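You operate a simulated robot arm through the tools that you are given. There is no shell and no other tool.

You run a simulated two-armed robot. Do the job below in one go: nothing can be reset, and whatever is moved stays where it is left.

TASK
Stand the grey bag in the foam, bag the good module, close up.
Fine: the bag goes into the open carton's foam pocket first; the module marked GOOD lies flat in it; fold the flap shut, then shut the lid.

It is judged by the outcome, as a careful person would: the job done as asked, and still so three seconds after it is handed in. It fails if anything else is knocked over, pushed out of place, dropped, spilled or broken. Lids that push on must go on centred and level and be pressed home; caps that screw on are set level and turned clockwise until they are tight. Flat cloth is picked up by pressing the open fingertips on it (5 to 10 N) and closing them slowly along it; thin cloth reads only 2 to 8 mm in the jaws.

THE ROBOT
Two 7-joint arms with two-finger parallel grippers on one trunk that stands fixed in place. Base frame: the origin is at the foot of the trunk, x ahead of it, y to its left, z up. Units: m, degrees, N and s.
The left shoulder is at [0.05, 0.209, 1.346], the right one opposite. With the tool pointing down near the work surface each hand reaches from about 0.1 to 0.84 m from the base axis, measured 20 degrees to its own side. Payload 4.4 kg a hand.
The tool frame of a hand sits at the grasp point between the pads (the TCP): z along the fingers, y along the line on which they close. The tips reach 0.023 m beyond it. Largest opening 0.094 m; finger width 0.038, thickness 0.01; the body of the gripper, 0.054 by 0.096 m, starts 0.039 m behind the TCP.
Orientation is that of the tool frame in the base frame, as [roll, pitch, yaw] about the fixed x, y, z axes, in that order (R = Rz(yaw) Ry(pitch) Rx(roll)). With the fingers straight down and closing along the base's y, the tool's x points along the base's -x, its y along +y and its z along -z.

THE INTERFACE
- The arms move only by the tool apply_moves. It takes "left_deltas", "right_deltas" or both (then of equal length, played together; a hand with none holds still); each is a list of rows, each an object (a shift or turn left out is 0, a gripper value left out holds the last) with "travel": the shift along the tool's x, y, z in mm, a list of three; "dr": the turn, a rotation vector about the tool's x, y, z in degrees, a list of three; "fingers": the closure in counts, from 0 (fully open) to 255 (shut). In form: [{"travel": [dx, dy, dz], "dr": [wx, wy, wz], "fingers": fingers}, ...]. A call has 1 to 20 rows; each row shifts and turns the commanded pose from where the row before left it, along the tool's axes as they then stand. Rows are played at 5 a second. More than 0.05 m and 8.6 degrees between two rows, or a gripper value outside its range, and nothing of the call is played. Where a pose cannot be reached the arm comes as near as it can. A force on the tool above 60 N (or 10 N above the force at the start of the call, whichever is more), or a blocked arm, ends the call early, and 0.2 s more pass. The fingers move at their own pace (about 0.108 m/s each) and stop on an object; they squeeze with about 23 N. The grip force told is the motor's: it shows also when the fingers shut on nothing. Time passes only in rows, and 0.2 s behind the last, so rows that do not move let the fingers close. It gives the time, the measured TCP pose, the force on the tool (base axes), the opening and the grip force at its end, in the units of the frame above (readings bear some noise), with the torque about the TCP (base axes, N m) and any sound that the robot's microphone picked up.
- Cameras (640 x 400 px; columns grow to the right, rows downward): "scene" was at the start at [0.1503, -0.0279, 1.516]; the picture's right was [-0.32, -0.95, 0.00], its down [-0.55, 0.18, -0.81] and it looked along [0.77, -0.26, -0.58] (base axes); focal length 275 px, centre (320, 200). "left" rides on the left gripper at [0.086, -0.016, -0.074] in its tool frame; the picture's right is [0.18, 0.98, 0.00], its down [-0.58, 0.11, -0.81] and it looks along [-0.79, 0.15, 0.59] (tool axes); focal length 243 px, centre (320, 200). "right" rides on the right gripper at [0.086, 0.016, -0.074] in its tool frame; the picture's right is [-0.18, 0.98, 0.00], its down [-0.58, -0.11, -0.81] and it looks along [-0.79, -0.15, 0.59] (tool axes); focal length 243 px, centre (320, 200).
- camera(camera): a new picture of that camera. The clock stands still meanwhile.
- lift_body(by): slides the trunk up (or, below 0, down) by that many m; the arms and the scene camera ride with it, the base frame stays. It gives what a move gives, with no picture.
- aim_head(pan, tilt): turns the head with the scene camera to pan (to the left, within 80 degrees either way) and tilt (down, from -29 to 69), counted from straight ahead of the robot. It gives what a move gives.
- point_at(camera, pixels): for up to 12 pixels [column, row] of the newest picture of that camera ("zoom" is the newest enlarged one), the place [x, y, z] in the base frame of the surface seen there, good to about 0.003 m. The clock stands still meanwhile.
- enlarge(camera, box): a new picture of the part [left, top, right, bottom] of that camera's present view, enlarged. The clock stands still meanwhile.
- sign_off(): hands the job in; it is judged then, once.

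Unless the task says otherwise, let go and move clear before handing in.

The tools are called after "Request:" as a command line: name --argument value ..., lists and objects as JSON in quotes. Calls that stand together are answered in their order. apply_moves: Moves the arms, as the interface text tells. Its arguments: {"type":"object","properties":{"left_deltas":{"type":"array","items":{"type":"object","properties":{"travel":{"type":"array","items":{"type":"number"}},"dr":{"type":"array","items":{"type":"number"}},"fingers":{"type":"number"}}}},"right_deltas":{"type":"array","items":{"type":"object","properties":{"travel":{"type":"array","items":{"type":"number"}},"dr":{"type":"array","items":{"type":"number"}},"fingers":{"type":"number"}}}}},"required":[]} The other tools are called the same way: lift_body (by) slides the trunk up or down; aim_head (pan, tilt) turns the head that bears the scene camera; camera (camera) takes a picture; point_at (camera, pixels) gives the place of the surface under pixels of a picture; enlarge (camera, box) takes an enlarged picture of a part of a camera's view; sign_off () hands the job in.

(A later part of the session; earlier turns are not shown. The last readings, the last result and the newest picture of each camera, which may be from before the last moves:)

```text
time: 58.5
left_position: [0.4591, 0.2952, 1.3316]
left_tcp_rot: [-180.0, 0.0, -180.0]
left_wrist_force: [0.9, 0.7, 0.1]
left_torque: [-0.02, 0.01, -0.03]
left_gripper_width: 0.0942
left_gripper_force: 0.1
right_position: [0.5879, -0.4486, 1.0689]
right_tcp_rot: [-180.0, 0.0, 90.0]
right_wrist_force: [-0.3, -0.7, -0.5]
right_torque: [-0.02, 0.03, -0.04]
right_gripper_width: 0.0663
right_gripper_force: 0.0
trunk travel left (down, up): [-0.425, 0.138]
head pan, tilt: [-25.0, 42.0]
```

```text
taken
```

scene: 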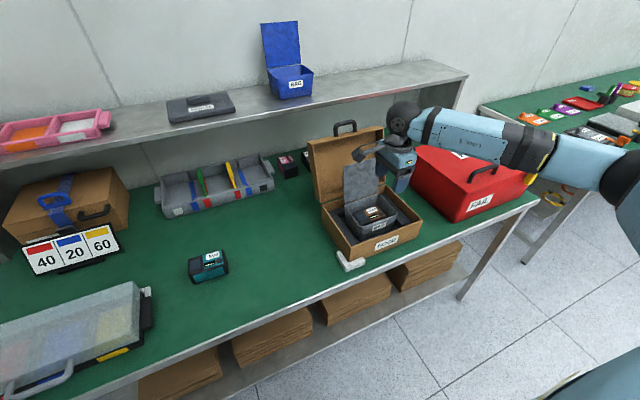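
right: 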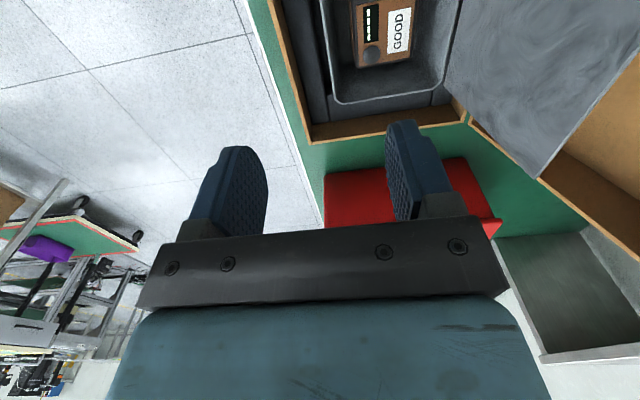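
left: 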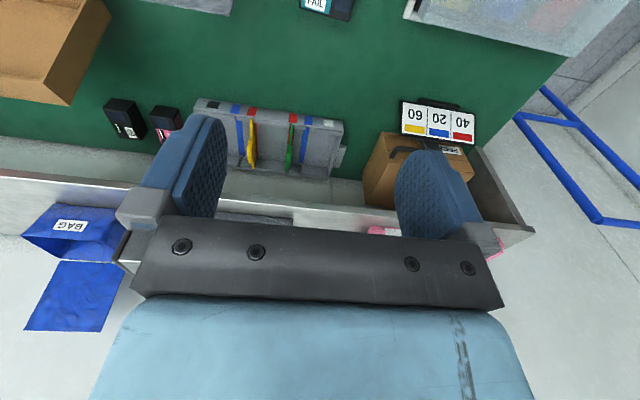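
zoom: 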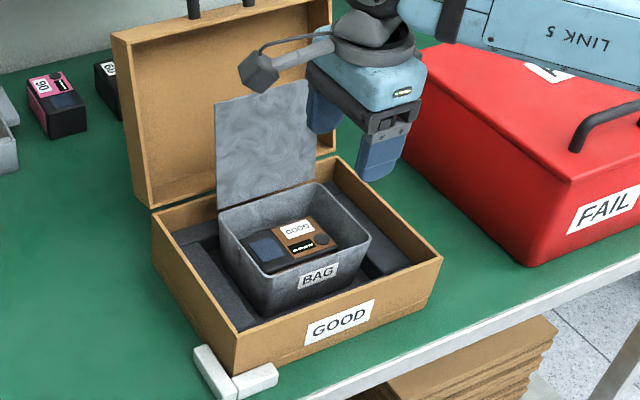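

The module lies flat in the bag with its GOOD label up. Next I'll measure the flap, lid and handle to plan the folding.

Request:
apply_moves --right_deltas '[{"travel": [0, -40, -20], "fingers": 255}, {"travel": [0, -40, -20]}, {"travel": [0, -40, -20]}, {}, {}]'

Request:
enlarge --camera "scene" --box '[300, 110, 430, 215]'

Request:
camera --camera "scene"

```text
time: 59.7
left_position: [0.4578, 0.2947, 1.3314]
left_tcp_rot: [180.0, 0.0, 180.0]
left_wrist_force: [-0.7, -0.5, -0.3]
left_torque: [0.0, 0.02, 0.0]
left_gripper_width: 0.0939
left_gripper_force: 0.0
right_position: [0.4687, -0.4444, 1.1308]
right_tcp_rot: [-180.0, 0.0, 90.0]
right_wrist_force: [-0.5, 0.6, 0.3]
right_torque: [0.03, 0.0, 0.02]
right_gripper_width: 0.0
right_gripper_force: 23.1
trunk travel left (down, up): [-0.425, 0.138]
head pan, tilt: [-25.0, 42.0]
```

```text
3.81 times, centred on (365, 162) of scene
```

zoom: 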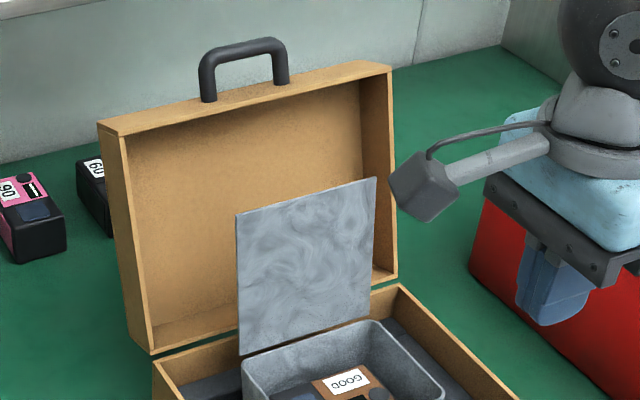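

```text
taken
```

scene: 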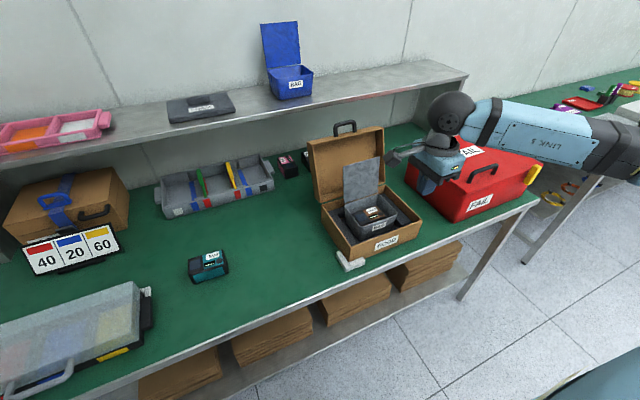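

Request:
point_at --camera "zoom" --pixels '[[240, 220], [373, 182], [305, 205], [243, 345], [360, 315], [305, 280], [112, 128], [385, 72], [215, 95], [280, 78], [245, 46], [280, 60]]'

Request:
point_at --camera "zoom" --pixels '[[123, 150], [145, 330], [250, 150], [384, 100], [390, 260], [130, 240], [200, 105], [300, 85], [110, 118], [345, 64], [208, 70], [390, 285]]'

```text
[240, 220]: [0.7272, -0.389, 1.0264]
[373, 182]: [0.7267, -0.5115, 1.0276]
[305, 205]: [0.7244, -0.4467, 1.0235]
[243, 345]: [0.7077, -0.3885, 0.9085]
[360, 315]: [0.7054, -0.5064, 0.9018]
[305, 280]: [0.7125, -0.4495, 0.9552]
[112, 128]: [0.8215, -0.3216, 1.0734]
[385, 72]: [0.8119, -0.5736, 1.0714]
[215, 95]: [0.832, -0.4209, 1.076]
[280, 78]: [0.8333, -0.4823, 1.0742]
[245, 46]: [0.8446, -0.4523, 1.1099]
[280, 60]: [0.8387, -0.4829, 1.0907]
```

```text
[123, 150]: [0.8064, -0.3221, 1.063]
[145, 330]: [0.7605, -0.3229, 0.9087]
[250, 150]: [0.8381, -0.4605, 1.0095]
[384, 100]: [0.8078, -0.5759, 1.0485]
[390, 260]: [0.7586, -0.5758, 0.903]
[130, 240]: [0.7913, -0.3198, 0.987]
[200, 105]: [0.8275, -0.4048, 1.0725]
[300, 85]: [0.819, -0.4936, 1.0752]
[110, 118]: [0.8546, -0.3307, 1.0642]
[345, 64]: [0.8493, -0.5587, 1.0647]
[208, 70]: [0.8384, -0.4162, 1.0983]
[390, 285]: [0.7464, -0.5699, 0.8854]
```

The flap stands at x ≈ 0.706–0.727 (top z ≈ 1.03) and the lid rim runs from (0.76, 0.905) to (0.812, 1.07), so the gap behind the flap is about 70 mm. I'll carry the closed fingers over the flap into that gap.

Request:
apply_moves --right_deltas '[{"travel": [0, 40, 0]}, {"travel": [0, 40, 0]}, {"travel": [0, 40, 0]}, {"travel": [-1, 40, 0]}, {"travel": [-1, 40, 0]}, {"travel": [-1, 40, 0]}, {"travel": [0, 30, 0]}, {"travel": [0, 6, 0]}, {}, {}]'

Request:
enlarge --camera "scene" --box '[300, 90, 450, 230]'

Request:
camera --camera "right"

```text
time: 61.9
left_position: [0.4575, 0.2945, 1.3311]
left_tcp_rot: [180.0, 0.0, 179.9]
left_wrist_force: [0.2, 0.0, 0.4]
left_torque: [-0.02, 0.0, -0.04]
left_gripper_width: 0.094
left_gripper_force: 0.2
right_position: [0.7448, -0.4492, 1.1284]
right_tcp_rot: [180.0, 0.0, 90.0]
right_wrist_force: [-0.2, 0.5, -0.4]
right_torque: [0.05, -0.05, -0.01]
right_gripper_width: 0.0001
right_gripper_force: 23.3
trunk travel left (down, up): [-0.425, 0.138]
head pan, tilt: [-25.0, 42.0]
```

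```text
2.86 times, centred on (375, 160) of scene
```

zoom: 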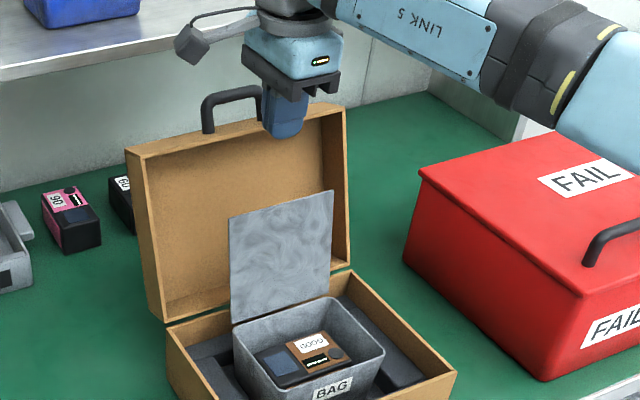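

```text
taken
```

right: 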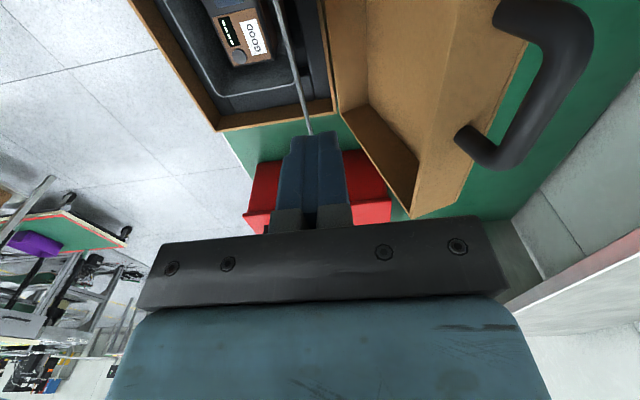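

The fingers are positioned behind the flap. I'll descend slowly into the gap between the flap and the lid.

Request:
apply_moves --right_deltas '[{"travel": [0, 1, 20]}, {"travel": [0, 0, 20]}, {"travel": [0, 0, 20]}, {"travel": [0, 0, 15]}, {}, {}]'

Request:
enlarge --camera "scene" --box '[300, 90, 450, 230]'

Request:
camera --camera "right"

```text
time: 63.3
left_position: [0.4574, 0.2951, 1.3317]
left_tcp_rot: [179.9, -0.1, 179.9]
left_wrist_force: [-0.6, 0.3, 0.6]
left_torque: [0.0, 0.01, -0.04]
left_gripper_width: 0.0938
left_gripper_force: 0.0
right_position: [0.7443, -0.4496, 1.0536]
right_tcp_rot: [-180.0, 0.0, 90.0]
right_wrist_force: [0.3, 0.4, -0.3]
right_torque: [-0.02, -0.02, -0.02]
right_gripper_width: 0.0
right_gripper_force: 23.0
trunk travel left (down, up): [-0.425, 0.138]
head pan, tilt: [-25.0, 42.0]
```

```text
2.86 times, centred on (375, 160) of scene
```

zoom: 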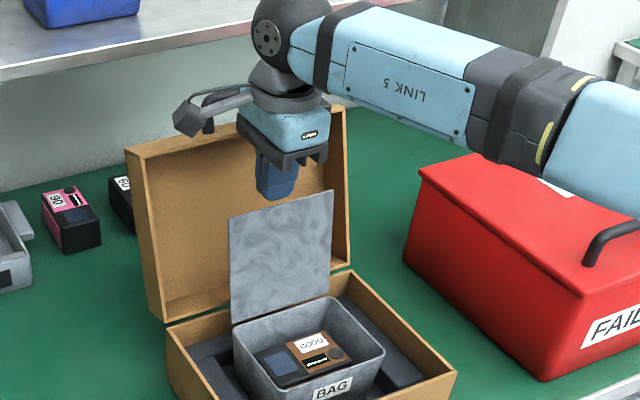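

```text
taken
```

right: 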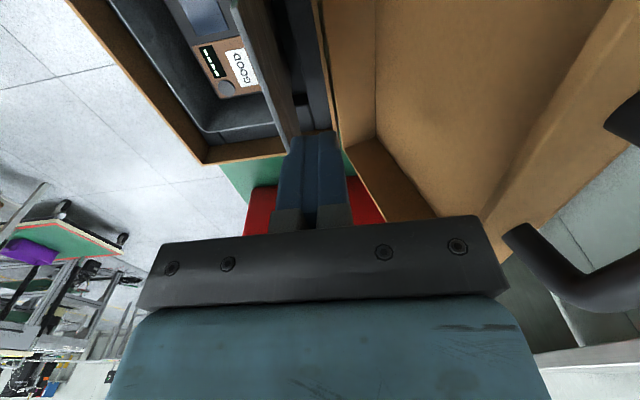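

Request:
apply_moves --right_deltas '[{"travel": [0, 0, 10]}, {"travel": [0, 0, 10]}, {"travel": [0, 0, 9]}, {}, {}]'

Request:
enlarge --camera "scene" --box '[320, 110, 430, 230]'

Request:
camera --camera "right"

```text
time: 64.5
left_position: [0.4574, 0.2937, 1.3308]
left_tcp_rot: [180.0, 0.0, -179.9]
left_wrist_force: [0.0, 0.1, 0.1]
left_torque: [0.0, 0.01, 0.05]
left_gripper_width: 0.0938
left_gripper_force: 0.2
right_position: [0.7446, -0.4498, 1.0262]
right_tcp_rot: [179.9, 0.0, 90.0]
right_wrist_force: [0.0, 0.3, -0.7]
right_torque: [0.01, -0.02, -0.01]
right_gripper_width: 0.0
right_gripper_force: 23.1
trunk travel left (down, up): [-0.425, 0.138]
head pan, tilt: [-25.0, 42.0]
```

```text
3.33 times, centred on (375, 170) of scene
```

zoom: 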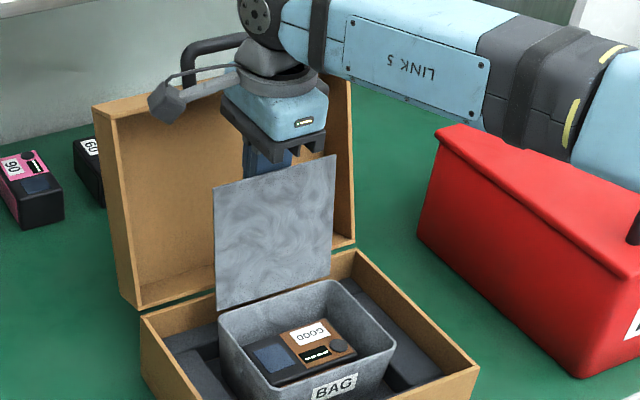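

```text
taken
```

right: 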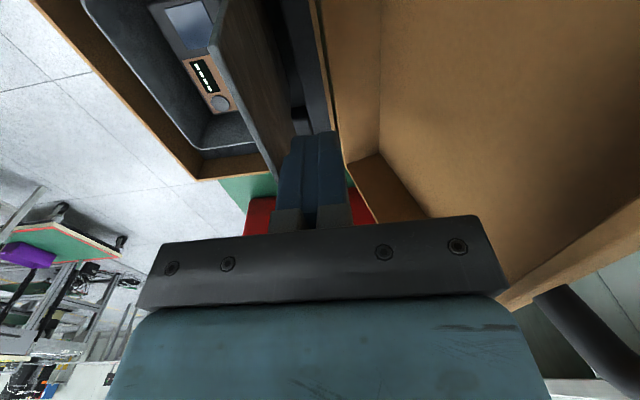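

The fingers are now behind the flap with no contact. I'll push it forward toward the robot, slowly, to just past vertical.

Request:
apply_moves --right_deltas '[{"travel": [0, -8, 0]}, {"travel": [0, -8, 0]}, {"travel": [0, -8, 0]}, {"travel": [0, -6, 0]}, {}]'

Request:
enlarge --camera "scene" --box '[320, 110, 430, 230]'

```text
time: 65.7
left_position: [0.4572, 0.2944, 1.3313]
left_tcp_rot: [-179.9, 0.0, 180.0]
left_wrist_force: [-0.8, 0.0, -0.8]
left_torque: [0.0, -0.03, 0.04]
left_gripper_width: 0.0942
left_gripper_force: 0.1
right_position: [0.7144, -0.4504, 1.0249]
right_tcp_rot: [180.0, 0.0, 90.0]
right_wrist_force: [-0.5, 0.0, -0.5]
right_torque: [0.02, 0.01, 0.02]
right_gripper_width: 0.0
right_gripper_force: 22.9
trunk travel left (down, up): [-0.425, 0.138]
head pan, tilt: [-25.0, 42.0]
```

```text
3.33 times, centred on (375, 170) of scene
```

zoom: 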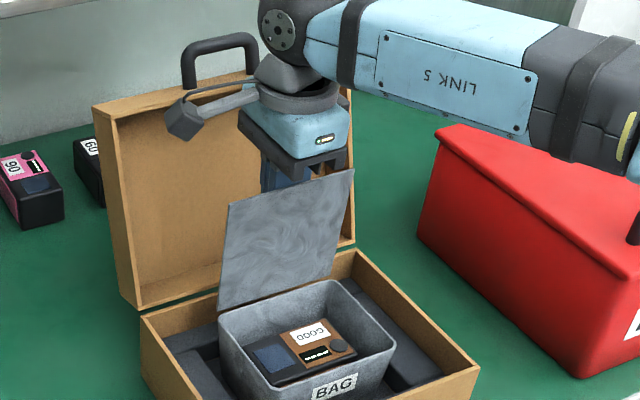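

The flap follows the fingers without disturbing the bag. I'll continue along its arc to about 60°.

Request:
apply_moves --right_deltas '[{"travel": [0, -8, 1]}, {"travel": [0, -8, 1]}, {"travel": [0, -8, 2]}, {"travel": [0, -8, 3]}, {"travel": [0, -8, 3]}, {"travel": [0, -8, 4]}, {}]'

Request:
enlarge --camera "scene" --box '[320, 110, 430, 230]'

```text
time: 67.3
left_position: [0.4578, 0.2938, 1.3322]
left_tcp_rot: [179.9, 0.0, -180.0]
left_wrist_force: [0.2, 1.1, -0.4]
left_torque: [0.0, -0.02, 0.01]
left_gripper_width: 0.094
left_gripper_force: 0.1
right_position: [0.6651, -0.45, 1.0119]
right_tcp_rot: [-180.0, 0.1, 90.0]
right_wrist_force: [-0.6, 0.4, -0.2]
right_torque: [-0.03, -0.03, -0.01]
right_gripper_width: 0.0001
right_gripper_force: 23.0
trunk travel left (down, up): [-0.425, 0.138]
head pan, tilt: [-25.0, 42.0]
```

```text
3.33 times, centred on (375, 170) of scene
```

zoom: 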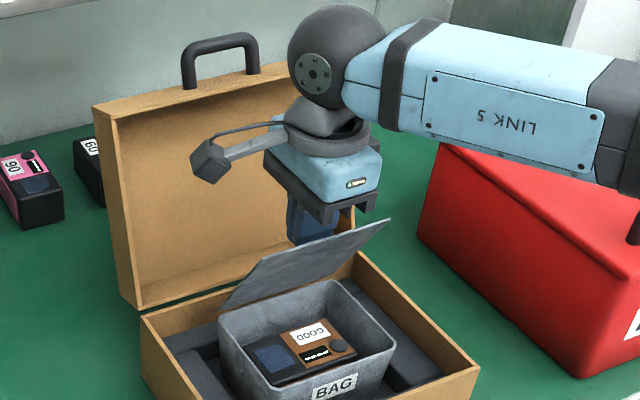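

The flap is folding under control, now around 50°. I'll continue down the arc.

Request:
apply_moves --right_deltas '[{"travel": [0, -7, 5]}, {"travel": [0, -7, 5]}, {"travel": [0, -7, 6]}, {"travel": [0, -6, 7]}, {"travel": [0, -5, 7]}, {"travel": [0, -4, 7]}, {}]'

Request:
enlarge --camera "scene" --box '[320, 110, 430, 230]'

```text
time: 68.9
left_position: [0.457, 0.2949, 1.3309]
left_tcp_rot: [180.0, 0.0, -179.9]
left_wrist_force: [-0.3, 0.0, 0.2]
left_torque: [-0.01, 0.0, 0.02]
left_gripper_width: 0.0938
left_gripper_force: 0.1
right_position: [0.63, -0.4494, 0.9761]
right_tcp_rot: [180.0, -0.1, 90.0]
right_wrist_force: [-0.1, 0.8, -0.3]
right_torque: [0.01, -0.02, 0.01]
right_gripper_width: 0.0
right_gripper_force: 23.1
trunk travel left (down, up): [-0.425, 0.138]
head pan, tilt: [-25.0, 42.0]
```

```text
3.33 times, centred on (375, 170) of scene
```

zoom: 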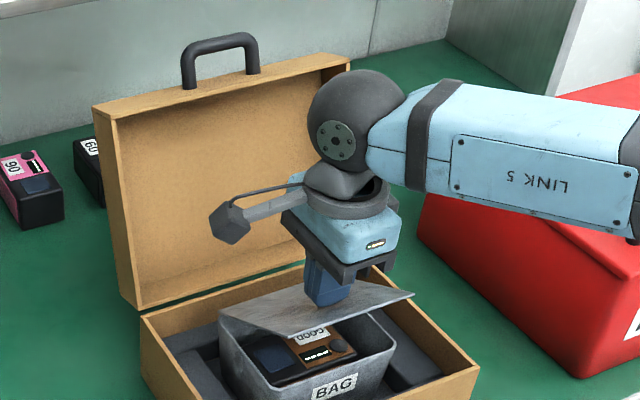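

The flap is at about 30°. I'll bring it the rest of the way down and press lightly near its front edge.

Request:
apply_moves --right_deltas '[{"travel": [0, -5, 7]}, {"travel": [0, -5, 7]}, {"travel": [0, -5, 8]}, {"travel": [0, -5, 8]}, {"travel": [0, -5, 6]}, {}]'

Request:
enlarge --camera "scene" --box '[320, 110, 430, 250]'

```text
time: 70.3
left_position: [0.4568, 0.2942, 1.3312]
left_tcp_rot: [-180.0, 0.0, -180.0]
left_wrist_force: [0.1, -0.5, 0.2]
left_torque: [0.0, -0.02, -0.02]
left_gripper_width: 0.0938
left_gripper_force: 0.0
right_position: [0.6047, -0.4498, 0.9396]
right_tcp_rot: [-180.0, 0.0, 89.9]
right_wrist_force: [0.0, 0.6, -0.6]
right_torque: [-0.02, -0.03, -0.02]
right_gripper_width: 0.0
right_gripper_force: 22.5
trunk travel left (down, up): [-0.425, 0.138]
head pan, tilt: [-25.0, 42.0]
```

```text
2.86 times, centred on (375, 180) of scene
```

zoom: 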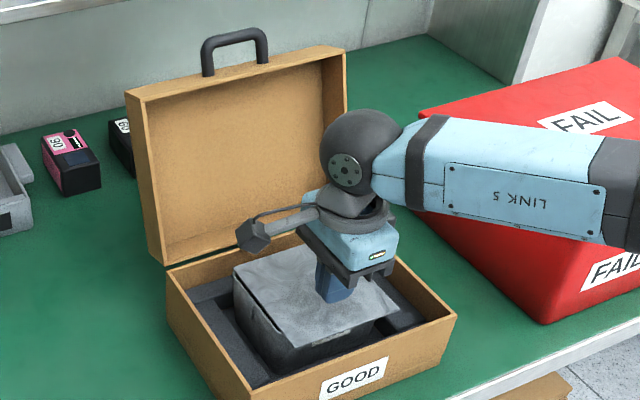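

The flap is nearly flat. I'll press down the last bit, watching the force.

Request:
apply_moves --right_deltas '[{"travel": [0, -2, 4]}, {"travel": [0, -2, 4]}, {"travel": [0, 0, 3]}, {"travel": [0, 0, 2]}, {}]'

Request:
enlarge --camera "scene" --box '[320, 160, 430, 250]'

```text
time: 71.5
left_position: [0.4584, 0.295, 1.3308]
left_tcp_rot: [-180.0, 0.0, 179.9]
left_wrist_force: [0.8, 0.5, -0.1]
left_torque: [-0.02, -0.01, -0.01]
left_gripper_width: 0.094
left_gripper_force: 0.1
right_position: [0.6026, -0.4488, 0.9248]
right_tcp_rot: [-179.9, 0.1, 90.1]
right_wrist_force: [-0.3, 0.4, 1.2]
right_torque: [0.02, -0.01, 0.01]
right_gripper_width: 0.0
right_gripper_force: 23.7
trunk travel left (down, up): [-0.425, 0.138]
head pan, tilt: [-25.0, 42.0]
```

```text
4.44 times, centred on (375, 205) of scene
```

zoom: 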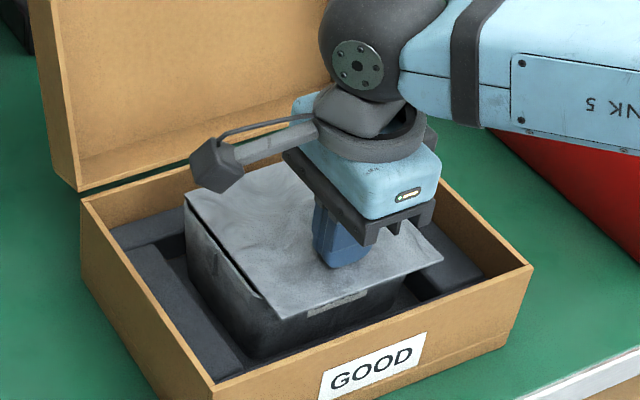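

Request:
apply_moves --right_deltas '[{"travel": [0, 0, 1]}, {"travel": [0, 0, 1]}, {}, {}]'

```text
time: 72.5
left_position: [0.4569, 0.2948, 1.3314]
left_tcp_rot: [180.0, 0.0, -179.9]
left_wrist_force: [-0.2, 0.0, -0.3]
left_torque: [-0.04, 0.01, 0.03]
left_gripper_width: 0.0941
left_gripper_force: 0.1
right_position: [0.6014, -0.4499, 0.9236]
right_tcp_rot: [-180.0, 0.0, 90.0]
right_wrist_force: [0.5, -2.2, 4.0]
right_torque: [-0.04, -0.03, -0.03]
right_gripper_width: 0.0
right_gripper_force: 22.9
trunk travel left (down, up): [-0.425, 0.138]
head pan, tilt: [-25.0, 42.0]
```

The flap is pressed onto the rim (4 N). I'll lift off and see that it stays shut.

Request:
apply_moves --right_deltas '[{"travel": [0, 0, -5]}, {"travel": [0, 0, -15]}, {"travel": [0, -10, -30]}, {"travel": [0, -30, -35]}, {"travel": [0, -40, -30]}, {"travel": [0, -40, -30]}, {}, {}]'

Request:
enlarge --camera "scene" --box '[310, 110, 450, 270]'

Request:
enlarge --camera "scene" --box '[330, 170, 430, 260]'

```text
time: 74.3
left_position: [0.4574, 0.2943, 1.3314]
left_tcp_rot: [-179.9, 0.0, -180.0]
left_wrist_force: [-0.6, 0.2, 0.5]
left_torque: [0.0, 0.0, 0.01]
left_gripper_width: 0.0941
left_gripper_force: 0.0
right_position: [0.4813, -0.4545, 1.073]
right_tcp_rot: [-179.9, 0.0, 90.0]
right_wrist_force: [-0.1, 0.5, 0.0]
right_torque: [-0.03, 0.01, -0.01]
right_gripper_width: 0.0
right_gripper_force: 23.4
trunk travel left (down, up): [-0.425, 0.138]
head pan, tilt: [-25.0, 42.0]
```

```text
2.50 times, centred on (380, 190) of scene
```

zoom: 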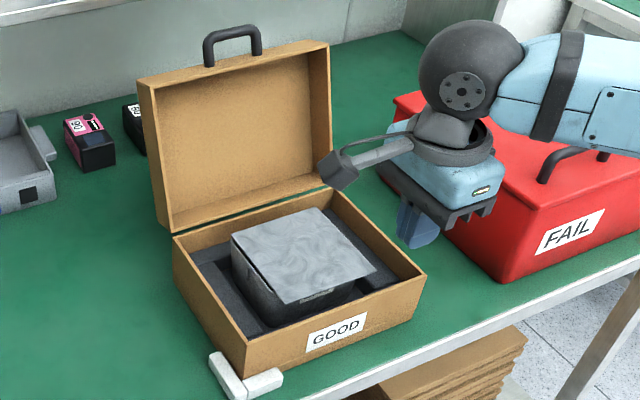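

```text
4.44 times, centred on (380, 215) of scene
```

zoom: 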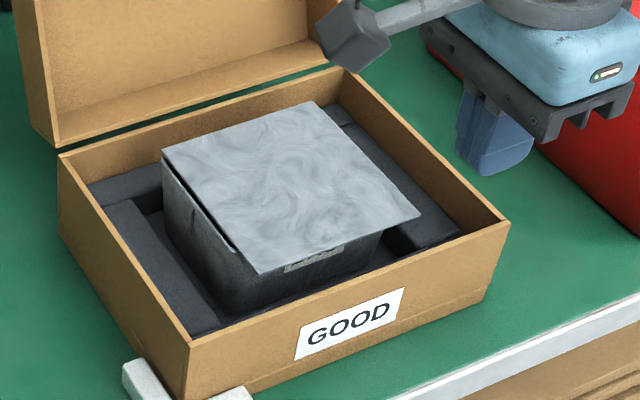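

The flap appears shut. I'll measure its corners to confirm it lies flat and re-measure the lid and handle.

Request:
point_at --camera "zoom" --pixels '[[170, 155], [310, 108], [415, 212], [262, 268], [290, 190], [340, 240], [210, 215], [100, 230], [500, 225], [190, 345]]'

Request:
enlarge --camera "scene" --box '[300, 100, 420, 215]'

```text
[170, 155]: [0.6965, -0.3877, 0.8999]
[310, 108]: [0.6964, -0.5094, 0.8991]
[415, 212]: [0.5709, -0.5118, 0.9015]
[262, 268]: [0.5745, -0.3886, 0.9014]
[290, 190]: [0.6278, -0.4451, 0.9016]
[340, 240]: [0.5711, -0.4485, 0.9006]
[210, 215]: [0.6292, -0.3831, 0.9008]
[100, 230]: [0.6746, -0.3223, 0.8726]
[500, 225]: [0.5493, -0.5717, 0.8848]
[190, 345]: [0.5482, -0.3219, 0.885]
```

```text
3.48 times, centred on (360, 158) of scene
```

zoom: 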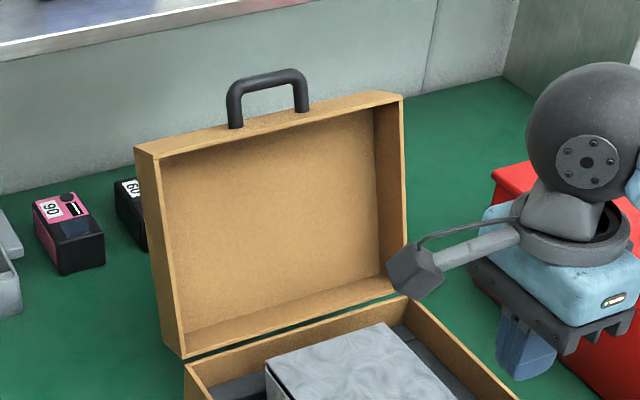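

The flap lies flat (z ≈ 0.901 at all corners). For the lid I'll pinch its handle from the front and swing it round, so I'll measure the handle precisely.

Request:
enlarge --camera "scene" --box '[325, 110, 390, 150]'

Request:
point_at --camera "scene" --pixels '[[345, 122], [350, 122], [335, 130], [355, 127], [335, 136], [355, 131], [345, 135], [330, 139], [370, 129], [345, 140]]'

```text
9.85 times, centred on (358, 130) of scene
```

zoom: 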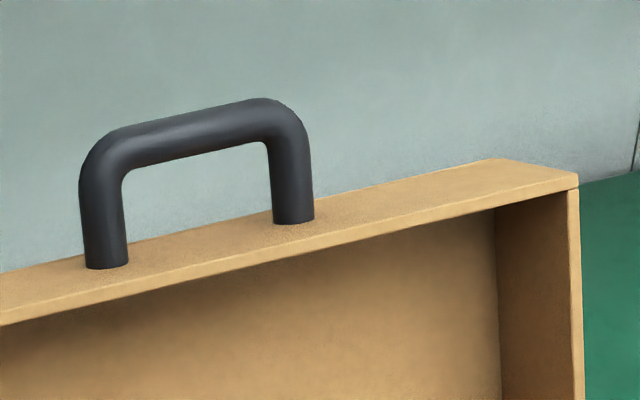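

```text
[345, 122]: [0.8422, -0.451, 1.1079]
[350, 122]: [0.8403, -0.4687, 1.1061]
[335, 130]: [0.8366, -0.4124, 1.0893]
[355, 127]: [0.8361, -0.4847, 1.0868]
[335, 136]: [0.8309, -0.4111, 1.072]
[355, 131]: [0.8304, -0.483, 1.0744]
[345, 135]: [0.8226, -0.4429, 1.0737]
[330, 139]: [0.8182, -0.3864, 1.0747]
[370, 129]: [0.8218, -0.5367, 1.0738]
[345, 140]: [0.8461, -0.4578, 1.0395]
```

Request:
point_at --camera "zoom" --pixels '[[195, 120], [195, 135], [195, 150], [105, 200], [292, 180], [105, 262], [292, 218], [125, 240], [275, 200], [200, 235], [200, 262], [200, 275]]'

```text
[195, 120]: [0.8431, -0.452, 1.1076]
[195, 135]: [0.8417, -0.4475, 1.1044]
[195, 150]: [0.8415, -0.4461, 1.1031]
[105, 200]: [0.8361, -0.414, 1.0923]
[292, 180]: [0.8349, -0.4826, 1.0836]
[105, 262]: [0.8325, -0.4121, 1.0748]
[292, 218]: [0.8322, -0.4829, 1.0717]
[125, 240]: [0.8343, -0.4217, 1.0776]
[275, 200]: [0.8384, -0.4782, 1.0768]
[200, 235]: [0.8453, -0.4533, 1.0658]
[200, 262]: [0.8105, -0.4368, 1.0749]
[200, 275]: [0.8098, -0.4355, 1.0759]
```

The handle bar is about 14 mm thick, centred near (0.8465, −0.448, 1.1025), with the lid hinge at about (0.7545, 0.887). I'll raise the hand and pitch it to point forward, 15° below horizontal.

Request:
apply_moves --right_deltas '[{"travel": [1.6, 30, -37]}, {"travel": [1.6, 30, -37]}, {"travel": [1.6, 30, -37]}, {"travel": [1.6, 30, -37]}, {"dr": [-8.333, 0, 0], "fingers": 180}, {"dr": [-8.333, 0, 0]}, {"dr": [-8.333, 0, 0]}, {"dr": [-8.333, 0, 0]}, {"dr": [-8.333, 0, 0]}, {"dr": [-8.333, 0, 0]}, {"dr": [-8.333, 0, 0]}, {"dr": [-8.333, 0, 0]}, {"dr": [-8.333, 0, 0]}, {}, {}]'

Request:
camera --camera "scene"

Request:
camera --camera "right"

```text
time: 77.5
left_position: [0.4591, 0.2949, 1.3308]
left_tcp_rot: [180.0, 0.0, 180.0]
left_wrist_force: [-0.5, -0.6, 0.1]
left_torque: [-0.01, 0.0, 0.02]
left_gripper_width: 0.094
left_gripper_force: 0.1
right_position: [0.6008, -0.4437, 1.2176]
right_tcp_rot: [104.9, 0.1, 90.1]
right_wrist_force: [-1.1, -0.1, -0.5]
right_torque: [-0.03, -0.02, -0.01]
right_gripper_width: 0.0277
right_gripper_force: 0.0
trunk travel left (down, up): [-0.425, 0.138]
head pan, tilt: [-25.0, 42.0]
```

```text
taken
```

scene: 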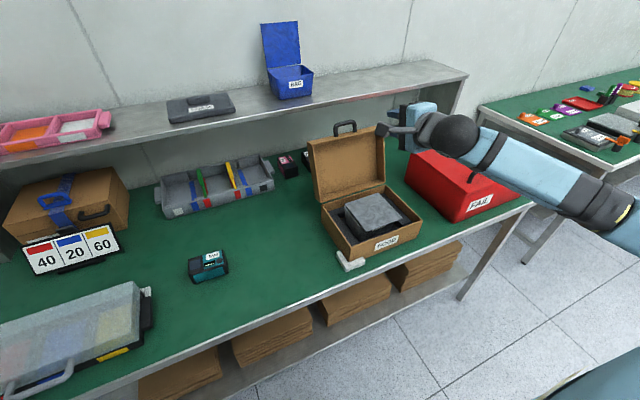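

```text
taken
```

right: 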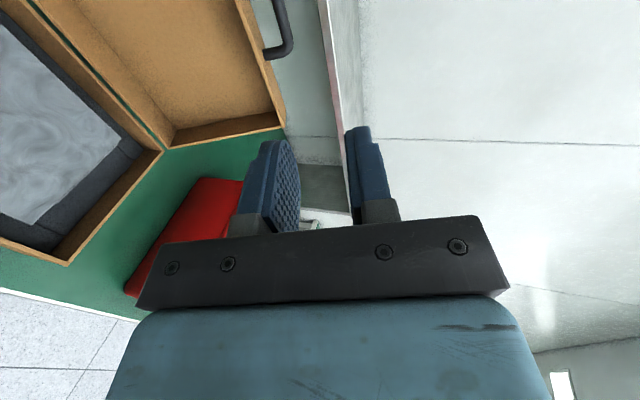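

The hand now points forward, 15° below horizontal. I'll move it to 50 mm in front of the handle bar.

Request:
apply_moves --right_deltas '[{"travel": [-0.9, -9.5, 35]}, {"travel": [-0.9, -9.5, 40]}, {"travel": [-0.9, -9.5, 45]}, {"travel": [-0.9, -9.5, 45]}, {"travel": [-0.9, -9.5, 44]}, {}, {}]'

Request:
enlarge --camera "scene" --box '[300, 90, 430, 200]'

Request:
camera --camera "right"

```text
time: 79.1
left_position: [0.4588, 0.295, 1.3301]
left_tcp_rot: [180.0, 0.0, -180.0]
left_wrist_force: [-0.5, 0.7, -0.6]
left_torque: [0.01, 0.03, -0.03]
left_gripper_width: 0.0941
left_gripper_force: 0.1
right_position: [0.7932, -0.4467, 1.114]
right_tcp_rot: [105.0, 0.0, 90.0]
right_wrist_force: [0.0, -1.1, 0.9]
right_torque: [-0.01, -0.02, 0.01]
right_gripper_width: 0.0278
right_gripper_force: 0.0
trunk travel left (down, up): [-0.425, 0.138]
head pan, tilt: [-25.0, 42.0]
```

```text
3.64 times, centred on (365, 145) of scene
```

zoom: 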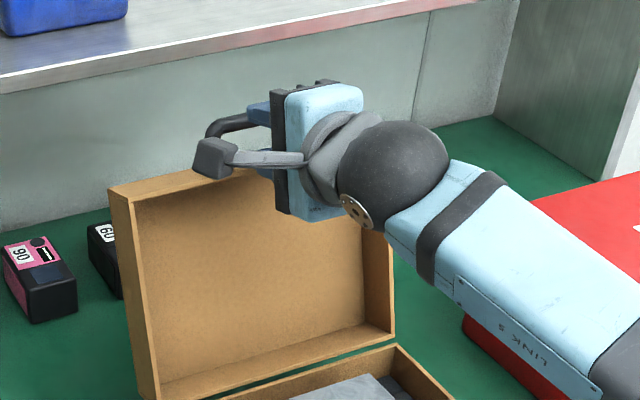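

```text
taken
```

right: 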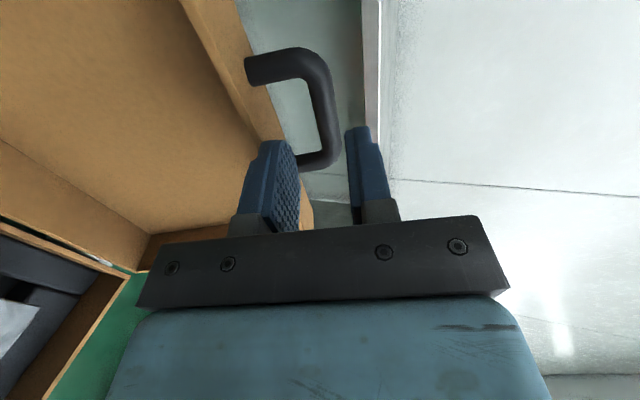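

The handle bar shows at about (328,118) in the wrist view, between the fingers (axis column 320). I'll get its 3D place from this closer view.

Request:
point_at --camera "right" --pixels '[[328, 118], [320, 105], [335, 118], [318, 80], [330, 140], [275, 68], [310, 160], [256, 75]]'

Request:
enlarge --camera "right" --box '[220, 30, 420, 180]'

```text
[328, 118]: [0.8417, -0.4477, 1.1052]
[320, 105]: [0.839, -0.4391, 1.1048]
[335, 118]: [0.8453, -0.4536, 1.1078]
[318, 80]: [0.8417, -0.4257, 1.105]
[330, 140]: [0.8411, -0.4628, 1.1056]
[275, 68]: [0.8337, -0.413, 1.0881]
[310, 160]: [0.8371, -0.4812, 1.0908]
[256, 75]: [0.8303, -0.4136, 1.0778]
```

```text
2.67 times, centred on (320, 105) of right
```

zoom: 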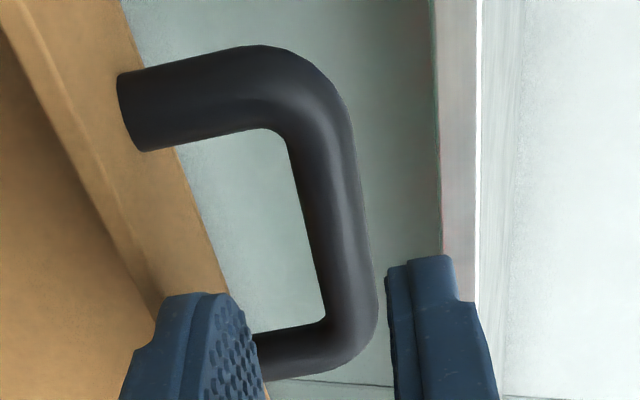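

The bar is about 2 mm above the tool axis and 56 mm ahead. I'll advance 48 mm so that the fingers straddle it.

Request:
apply_moves --right_deltas '[{"travel": [-0.7, 1, 10]}, {"travel": [-0.6, 1, 12]}, {"travel": [0, 0, 13]}, {"travel": [0, 0, 13]}, {}, {}]'

Request:
camera --camera "right"

Request:
enlarge --camera "scene" --box '[300, 90, 430, 200]'

```text
time: 80.5
left_position: [0.4567, 0.2955, 1.3326]
left_tcp_rot: [-180.0, 0.1, -180.0]
left_wrist_force: [-0.2, -0.4, -0.5]
left_torque: [0.01, -0.03, 0.0]
left_gripper_width: 0.0939
left_gripper_force: 0.1
right_position: [0.8378, -0.4484, 1.1054]
right_tcp_rot: [105.1, 0.0, 89.9]
right_wrist_force: [0.6, 0.8, 0.6]
right_torque: [-0.02, 0.03, 0.02]
right_gripper_width: 0.0277
right_gripper_force: 0.0
trunk travel left (down, up): [-0.425, 0.138]
head pan, tilt: [-25.0, 42.0]
```

```text
taken
```

right: 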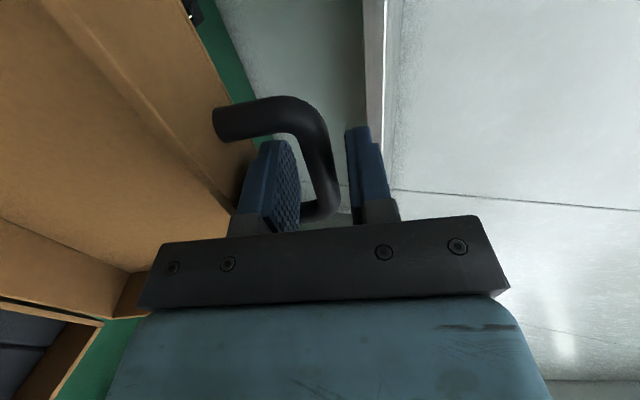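

```text
3.64 times, centred on (365, 145) of scene
```

zoom: 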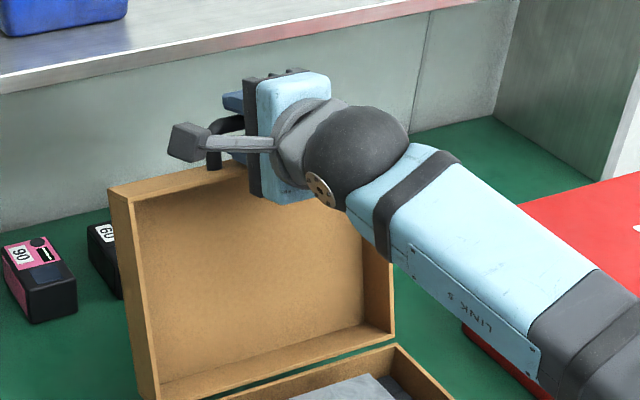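

The fingers straddle the bar. I'll close on it and start with two small arc steps to check the forces.

Request:
apply_moves --right_deltas '[{"fingers": 205}, {"fingers": 215}, {"fingers": 255}, {}, {}, {"travel": [0, 1, -10.3]}, {"travel": [0, 1, -10.3]}, {}]'

Request:
camera --camera "right"

Request:
enlarge --camera "scene" --box '[300, 90, 430, 250]'

```text
time: 82.3
left_position: [0.4577, 0.2945, 1.3308]
left_tcp_rot: [-180.0, 0.0, -180.0]
left_wrist_force: [-0.3, 0.3, -0.2]
left_torque: [0.0, 0.02, 0.0]
left_gripper_width: 0.094
left_gripper_force: 0.0
right_position: [0.8186, -0.4489, 1.1138]
right_tcp_rot: [105.1, 0.1, 90.0]
right_wrist_force: [0.5, 1.9, 0.0]
right_torque: [0.0, -0.02, -0.01]
right_gripper_width: 0.0135
right_gripper_force: 22.9
trunk travel left (down, up): [-0.425, 0.138]
head pan, tilt: [-25.0, 42.0]
```

```text
taken
```

right: 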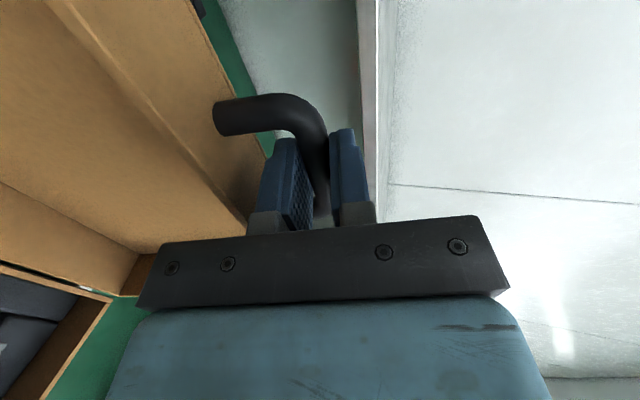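

```text
2.50 times, centred on (365, 170) of scene
```

zoom: 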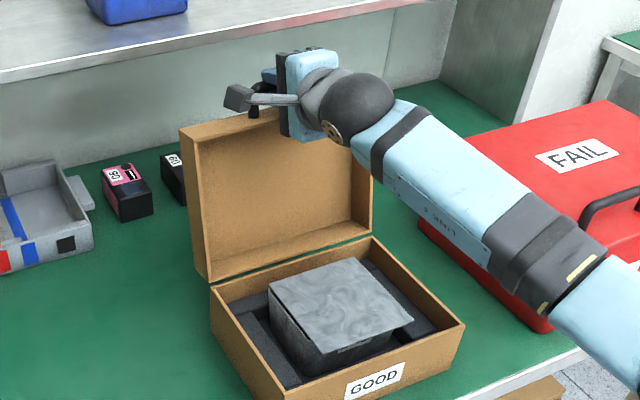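

The bar is gripped (13.5 mm) and the lid follows with almost no force. I'll continue the arc toward vertical.

Request:
apply_moves --right_deltas '[{"travel": [0, 0.2, -20.5]}, {"travel": [0, -1.6, -20.4]}, {"travel": [0, -3.3, -20.1]}, {"travel": [0, -5.1, -19.9]}, {}]'

Request:
enlarge --camera "scene" --box '[300, 90, 430, 250]'

Request:
camera --camera "right"

```text
time: 83.5
left_position: [0.457, 0.2959, 1.3323]
left_tcp_rot: [-179.9, 0.1, 179.9]
left_wrist_force: [0.5, -0.4, -0.9]
left_torque: [0.01, -0.02, 0.01]
left_gripper_width: 0.094
left_gripper_force: 0.2
right_position: [0.7362, -0.4488, 1.128]
right_tcp_rot: [104.8, 0.2, 90.0]
right_wrist_force: [0.3, -2.8, 13.4]
right_torque: [0.11, -0.22, 0.0]
right_gripper_width: 0.0133
right_gripper_force: 23.2
trunk travel left (down, up): [-0.425, 0.138]
head pan, tilt: [-25.0, 42.0]
```

```text
2.50 times, centred on (365, 170) of scene
```

zoom: 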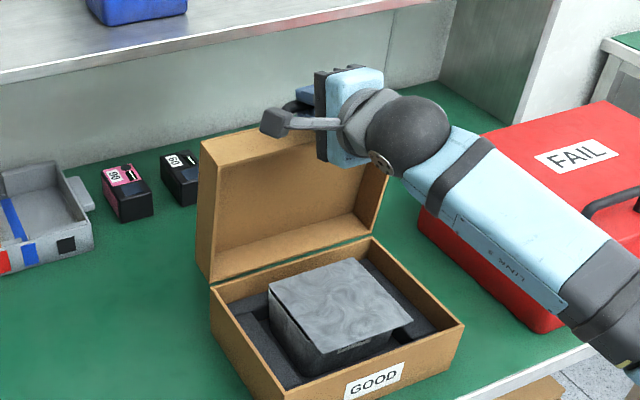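

```text
taken
```

right: 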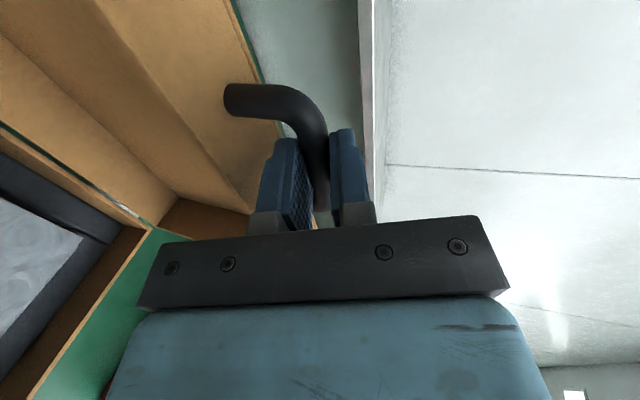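

There's 13 N pushing up on the hand, so my hinge estimate is a little off. I'll measure the lid edge in its present pose to refine the hinge location.

Request:
enlarge --camera "scene" --box '[370, 130, 460, 200]'

Request:
enlarge --camera "scene" --box '[370, 135, 400, 215]'

Request:
enlarge --camera "scene" --box '[310, 130, 400, 220]'

```text
5.71 times, centred on (415, 165) of scene
```

zoom: 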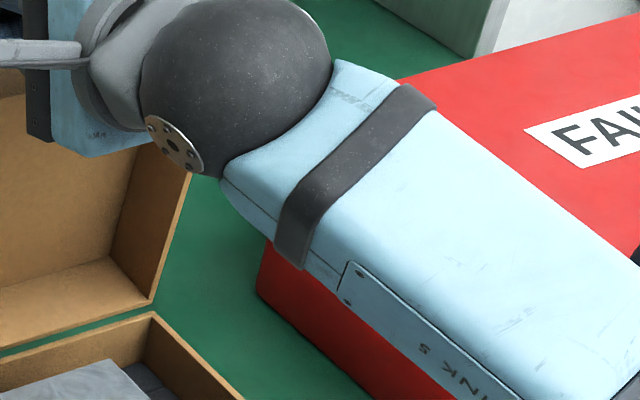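

```text
5.00 times, centred on (385, 175) of scene
```

zoom: 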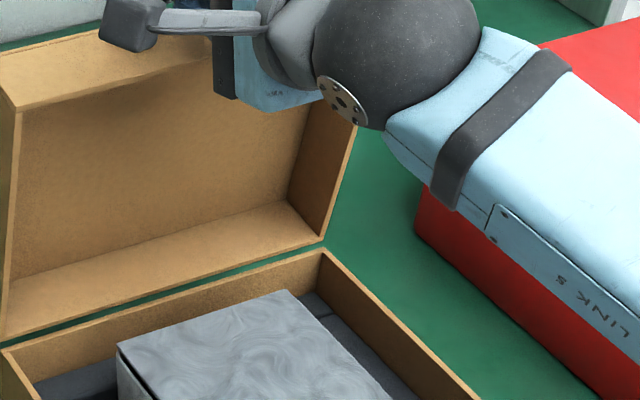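

```text
4.44 times, centred on (355, 175) of scene
```

zoom: 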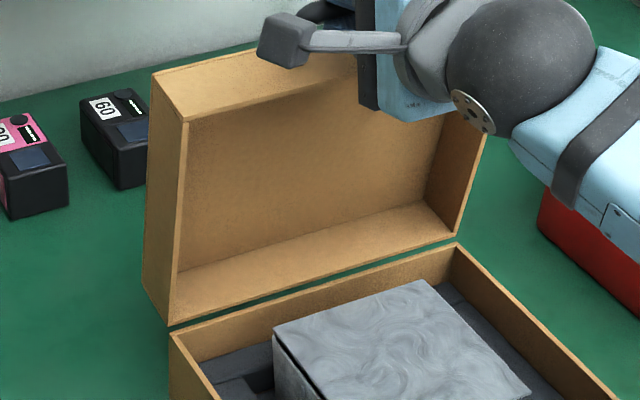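

Request:
point_at --camera "zoom" --pixels '[[186, 125], [183, 180], [179, 240], [174, 310], [300, 283], [450, 230], [160, 85], [150, 280], [176, 338], [300, 298], [455, 245], [155, 130]]'

```text
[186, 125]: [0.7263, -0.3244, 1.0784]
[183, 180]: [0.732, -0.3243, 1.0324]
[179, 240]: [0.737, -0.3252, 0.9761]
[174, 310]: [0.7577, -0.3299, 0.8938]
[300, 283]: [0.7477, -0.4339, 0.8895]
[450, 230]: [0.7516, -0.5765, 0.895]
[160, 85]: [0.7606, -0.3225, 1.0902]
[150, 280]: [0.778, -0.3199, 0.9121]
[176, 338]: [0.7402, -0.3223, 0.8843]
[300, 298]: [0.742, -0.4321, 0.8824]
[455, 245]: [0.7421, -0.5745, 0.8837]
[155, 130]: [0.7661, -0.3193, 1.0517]
```

The refined hinge is about (0.745, 0.886) with a radius of about 0.2395. I'll relieve the pressure by 4 mm and continue a few steps, checking force.

Request:
apply_moves --right_deltas '[{"travel": [0, 3.9, -1]}, {"travel": [0, -7.7, -23.8]}, {"travel": [0, -10.2, -22.9]}, {}]'

Request:
enlarge --camera "scene" --box '[300, 90, 430, 250]'

```text
time: 84.5
left_position: [0.4565, 0.2948, 1.3316]
left_tcp_rot: [-179.9, 0.1, 180.0]
left_wrist_force: [0.2, -0.6, -0.2]
left_torque: [0.01, -0.02, 0.0]
left_gripper_width: 0.0938
left_gripper_force: 0.1
right_position: [0.6888, -0.4508, 1.1237]
right_tcp_rot: [105.2, -0.1, 90.0]
right_wrist_force: [-0.2, 5.5, -0.7]
right_torque: [0.48, -0.02, 0.1]
right_gripper_width: 0.0136
right_gripper_force: 22.9
trunk travel left (down, up): [-0.425, 0.138]
head pan, tilt: [-25.0, 42.0]
```

```text
2.50 times, centred on (365, 170) of scene
```

zoom: 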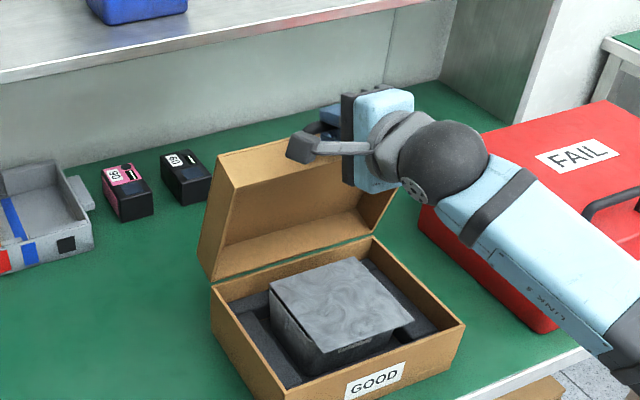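

The vertical force is gone, but there's 5.5 N sideways and a 0.48 N·m twist, suggesting a slight axis misalignment. I'll yield to it (+1.5 mm and 1° roll) and recheck.

Request:
apply_moves --right_deltas '[{"travel": [1.5, 0, 0], "dr": [0, 0, 0.7]}, {}, {}]'

```text
time: 85.3
left_position: [0.458, 0.2948, 1.3316]
left_tcp_rot: [-180.0, 0.0, 180.0]
left_wrist_force: [-0.6, 0.0, -0.3]
left_torque: [0.02, 0.0, -0.01]
left_gripper_width: 0.094
left_gripper_force: 0.0
right_position: [0.6894, -0.4506, 1.1232]
right_tcp_rot: [105.1, -0.7, 89.8]
right_wrist_force: [0.3, -0.1, 0.0]
right_torque: [-0.77, 0.01, -0.23]
right_gripper_width: 0.0137
right_gripper_force: 22.5
trunk travel left (down, up): [-0.425, 0.138]
head pan, tilt: [-25.0, 42.0]
```

The sideways force is gone and the roll slightly overshot. I'll take back 0.43° and continue down the arc.

Request:
apply_moves --right_deltas '[{"travel": [0, 0, 0], "dr": [0, 0, -0.43]}, {"travel": [0, -6.2, -10.9]}, {"travel": [0, -6.3, -10.8]}, {"travel": [0, -7.3, -10.3]}, {"travel": [0, -7.5, -10]}, {}]'

Request:
enlarge --camera "scene" --box '[300, 90, 430, 250]'

```text
time: 86.7
left_position: [0.4577, 0.2941, 1.3311]
left_tcp_rot: [-179.9, 0.0, 180.0]
left_wrist_force: [-0.4, -1.2, 0.0]
left_torque: [0.0, 0.02, 0.0]
left_gripper_width: 0.094
left_gripper_force: 0.1
right_position: [0.641, -0.4486, 1.1093]
right_tcp_rot: [105.1, -0.3, 89.9]
right_wrist_force: [-0.5, -5.9, 0.1]
right_torque: [-0.41, -0.01, -0.01]
right_gripper_width: 0.0135
right_gripper_force: 23.3
trunk travel left (down, up): [-0.425, 0.138]
head pan, tilt: [-25.0, 42.0]
```

```text
2.50 times, centred on (365, 170) of scene
```

zoom: 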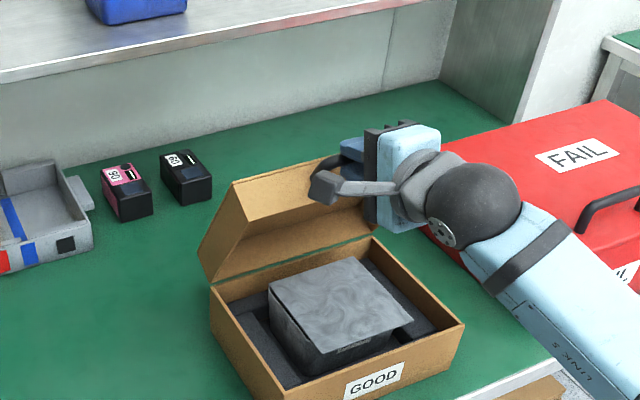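

Radial forces are near zero, so the arc is right. I'll make another small lateral correction and continue.

Request:
apply_moves --right_deltas '[{"travel": [-1.3, 0, 0], "dr": [0, 0, -0.22]}, {"travel": [0, -8.3, -9.5]}, {"travel": [0, -8.5, -9.2]}, {"travel": [0, -9.2, -8.5]}, {"travel": [0, -9.4, -8.3]}, {}]'

Request:
enlarge --camera "scene" --box '[300, 90, 430, 250]'

Request:
camera --camera "right"

```text
time: 88.1
left_position: [0.4547, 0.2947, 1.3322]
left_tcp_rot: [-179.9, 0.2, -180.0]
left_wrist_force: [-0.2, -0.5, 0.6]
left_torque: [-0.02, -0.01, 0.03]
left_gripper_width: 0.0939
left_gripper_force: 0.1
right_position: [0.5954, -0.4485, 1.0833]
right_tcp_rot: [105.0, 0.0, 90.0]
right_wrist_force: [-4.1, -2.7, 5.2]
right_torque: [-0.04, -0.08, -0.01]
right_gripper_width: 0.0135
right_gripper_force: 22.8
trunk travel left (down, up): [-0.425, 0.138]
head pan, tilt: [-25.0, 42.0]
```

```text
2.50 times, centred on (365, 170) of scene
```

zoom: 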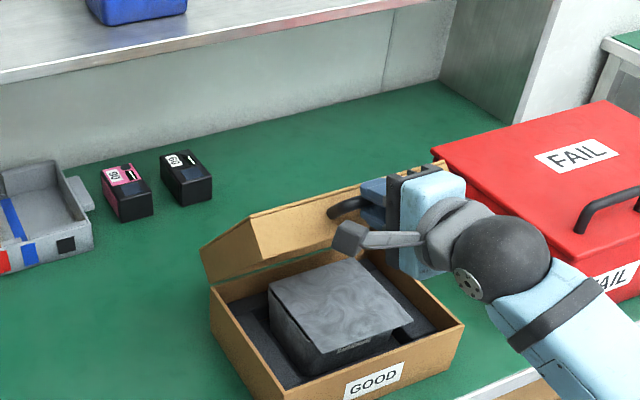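

```text
taken
```

right: 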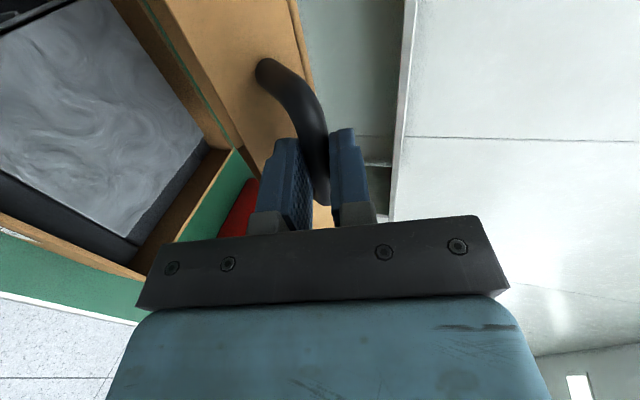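

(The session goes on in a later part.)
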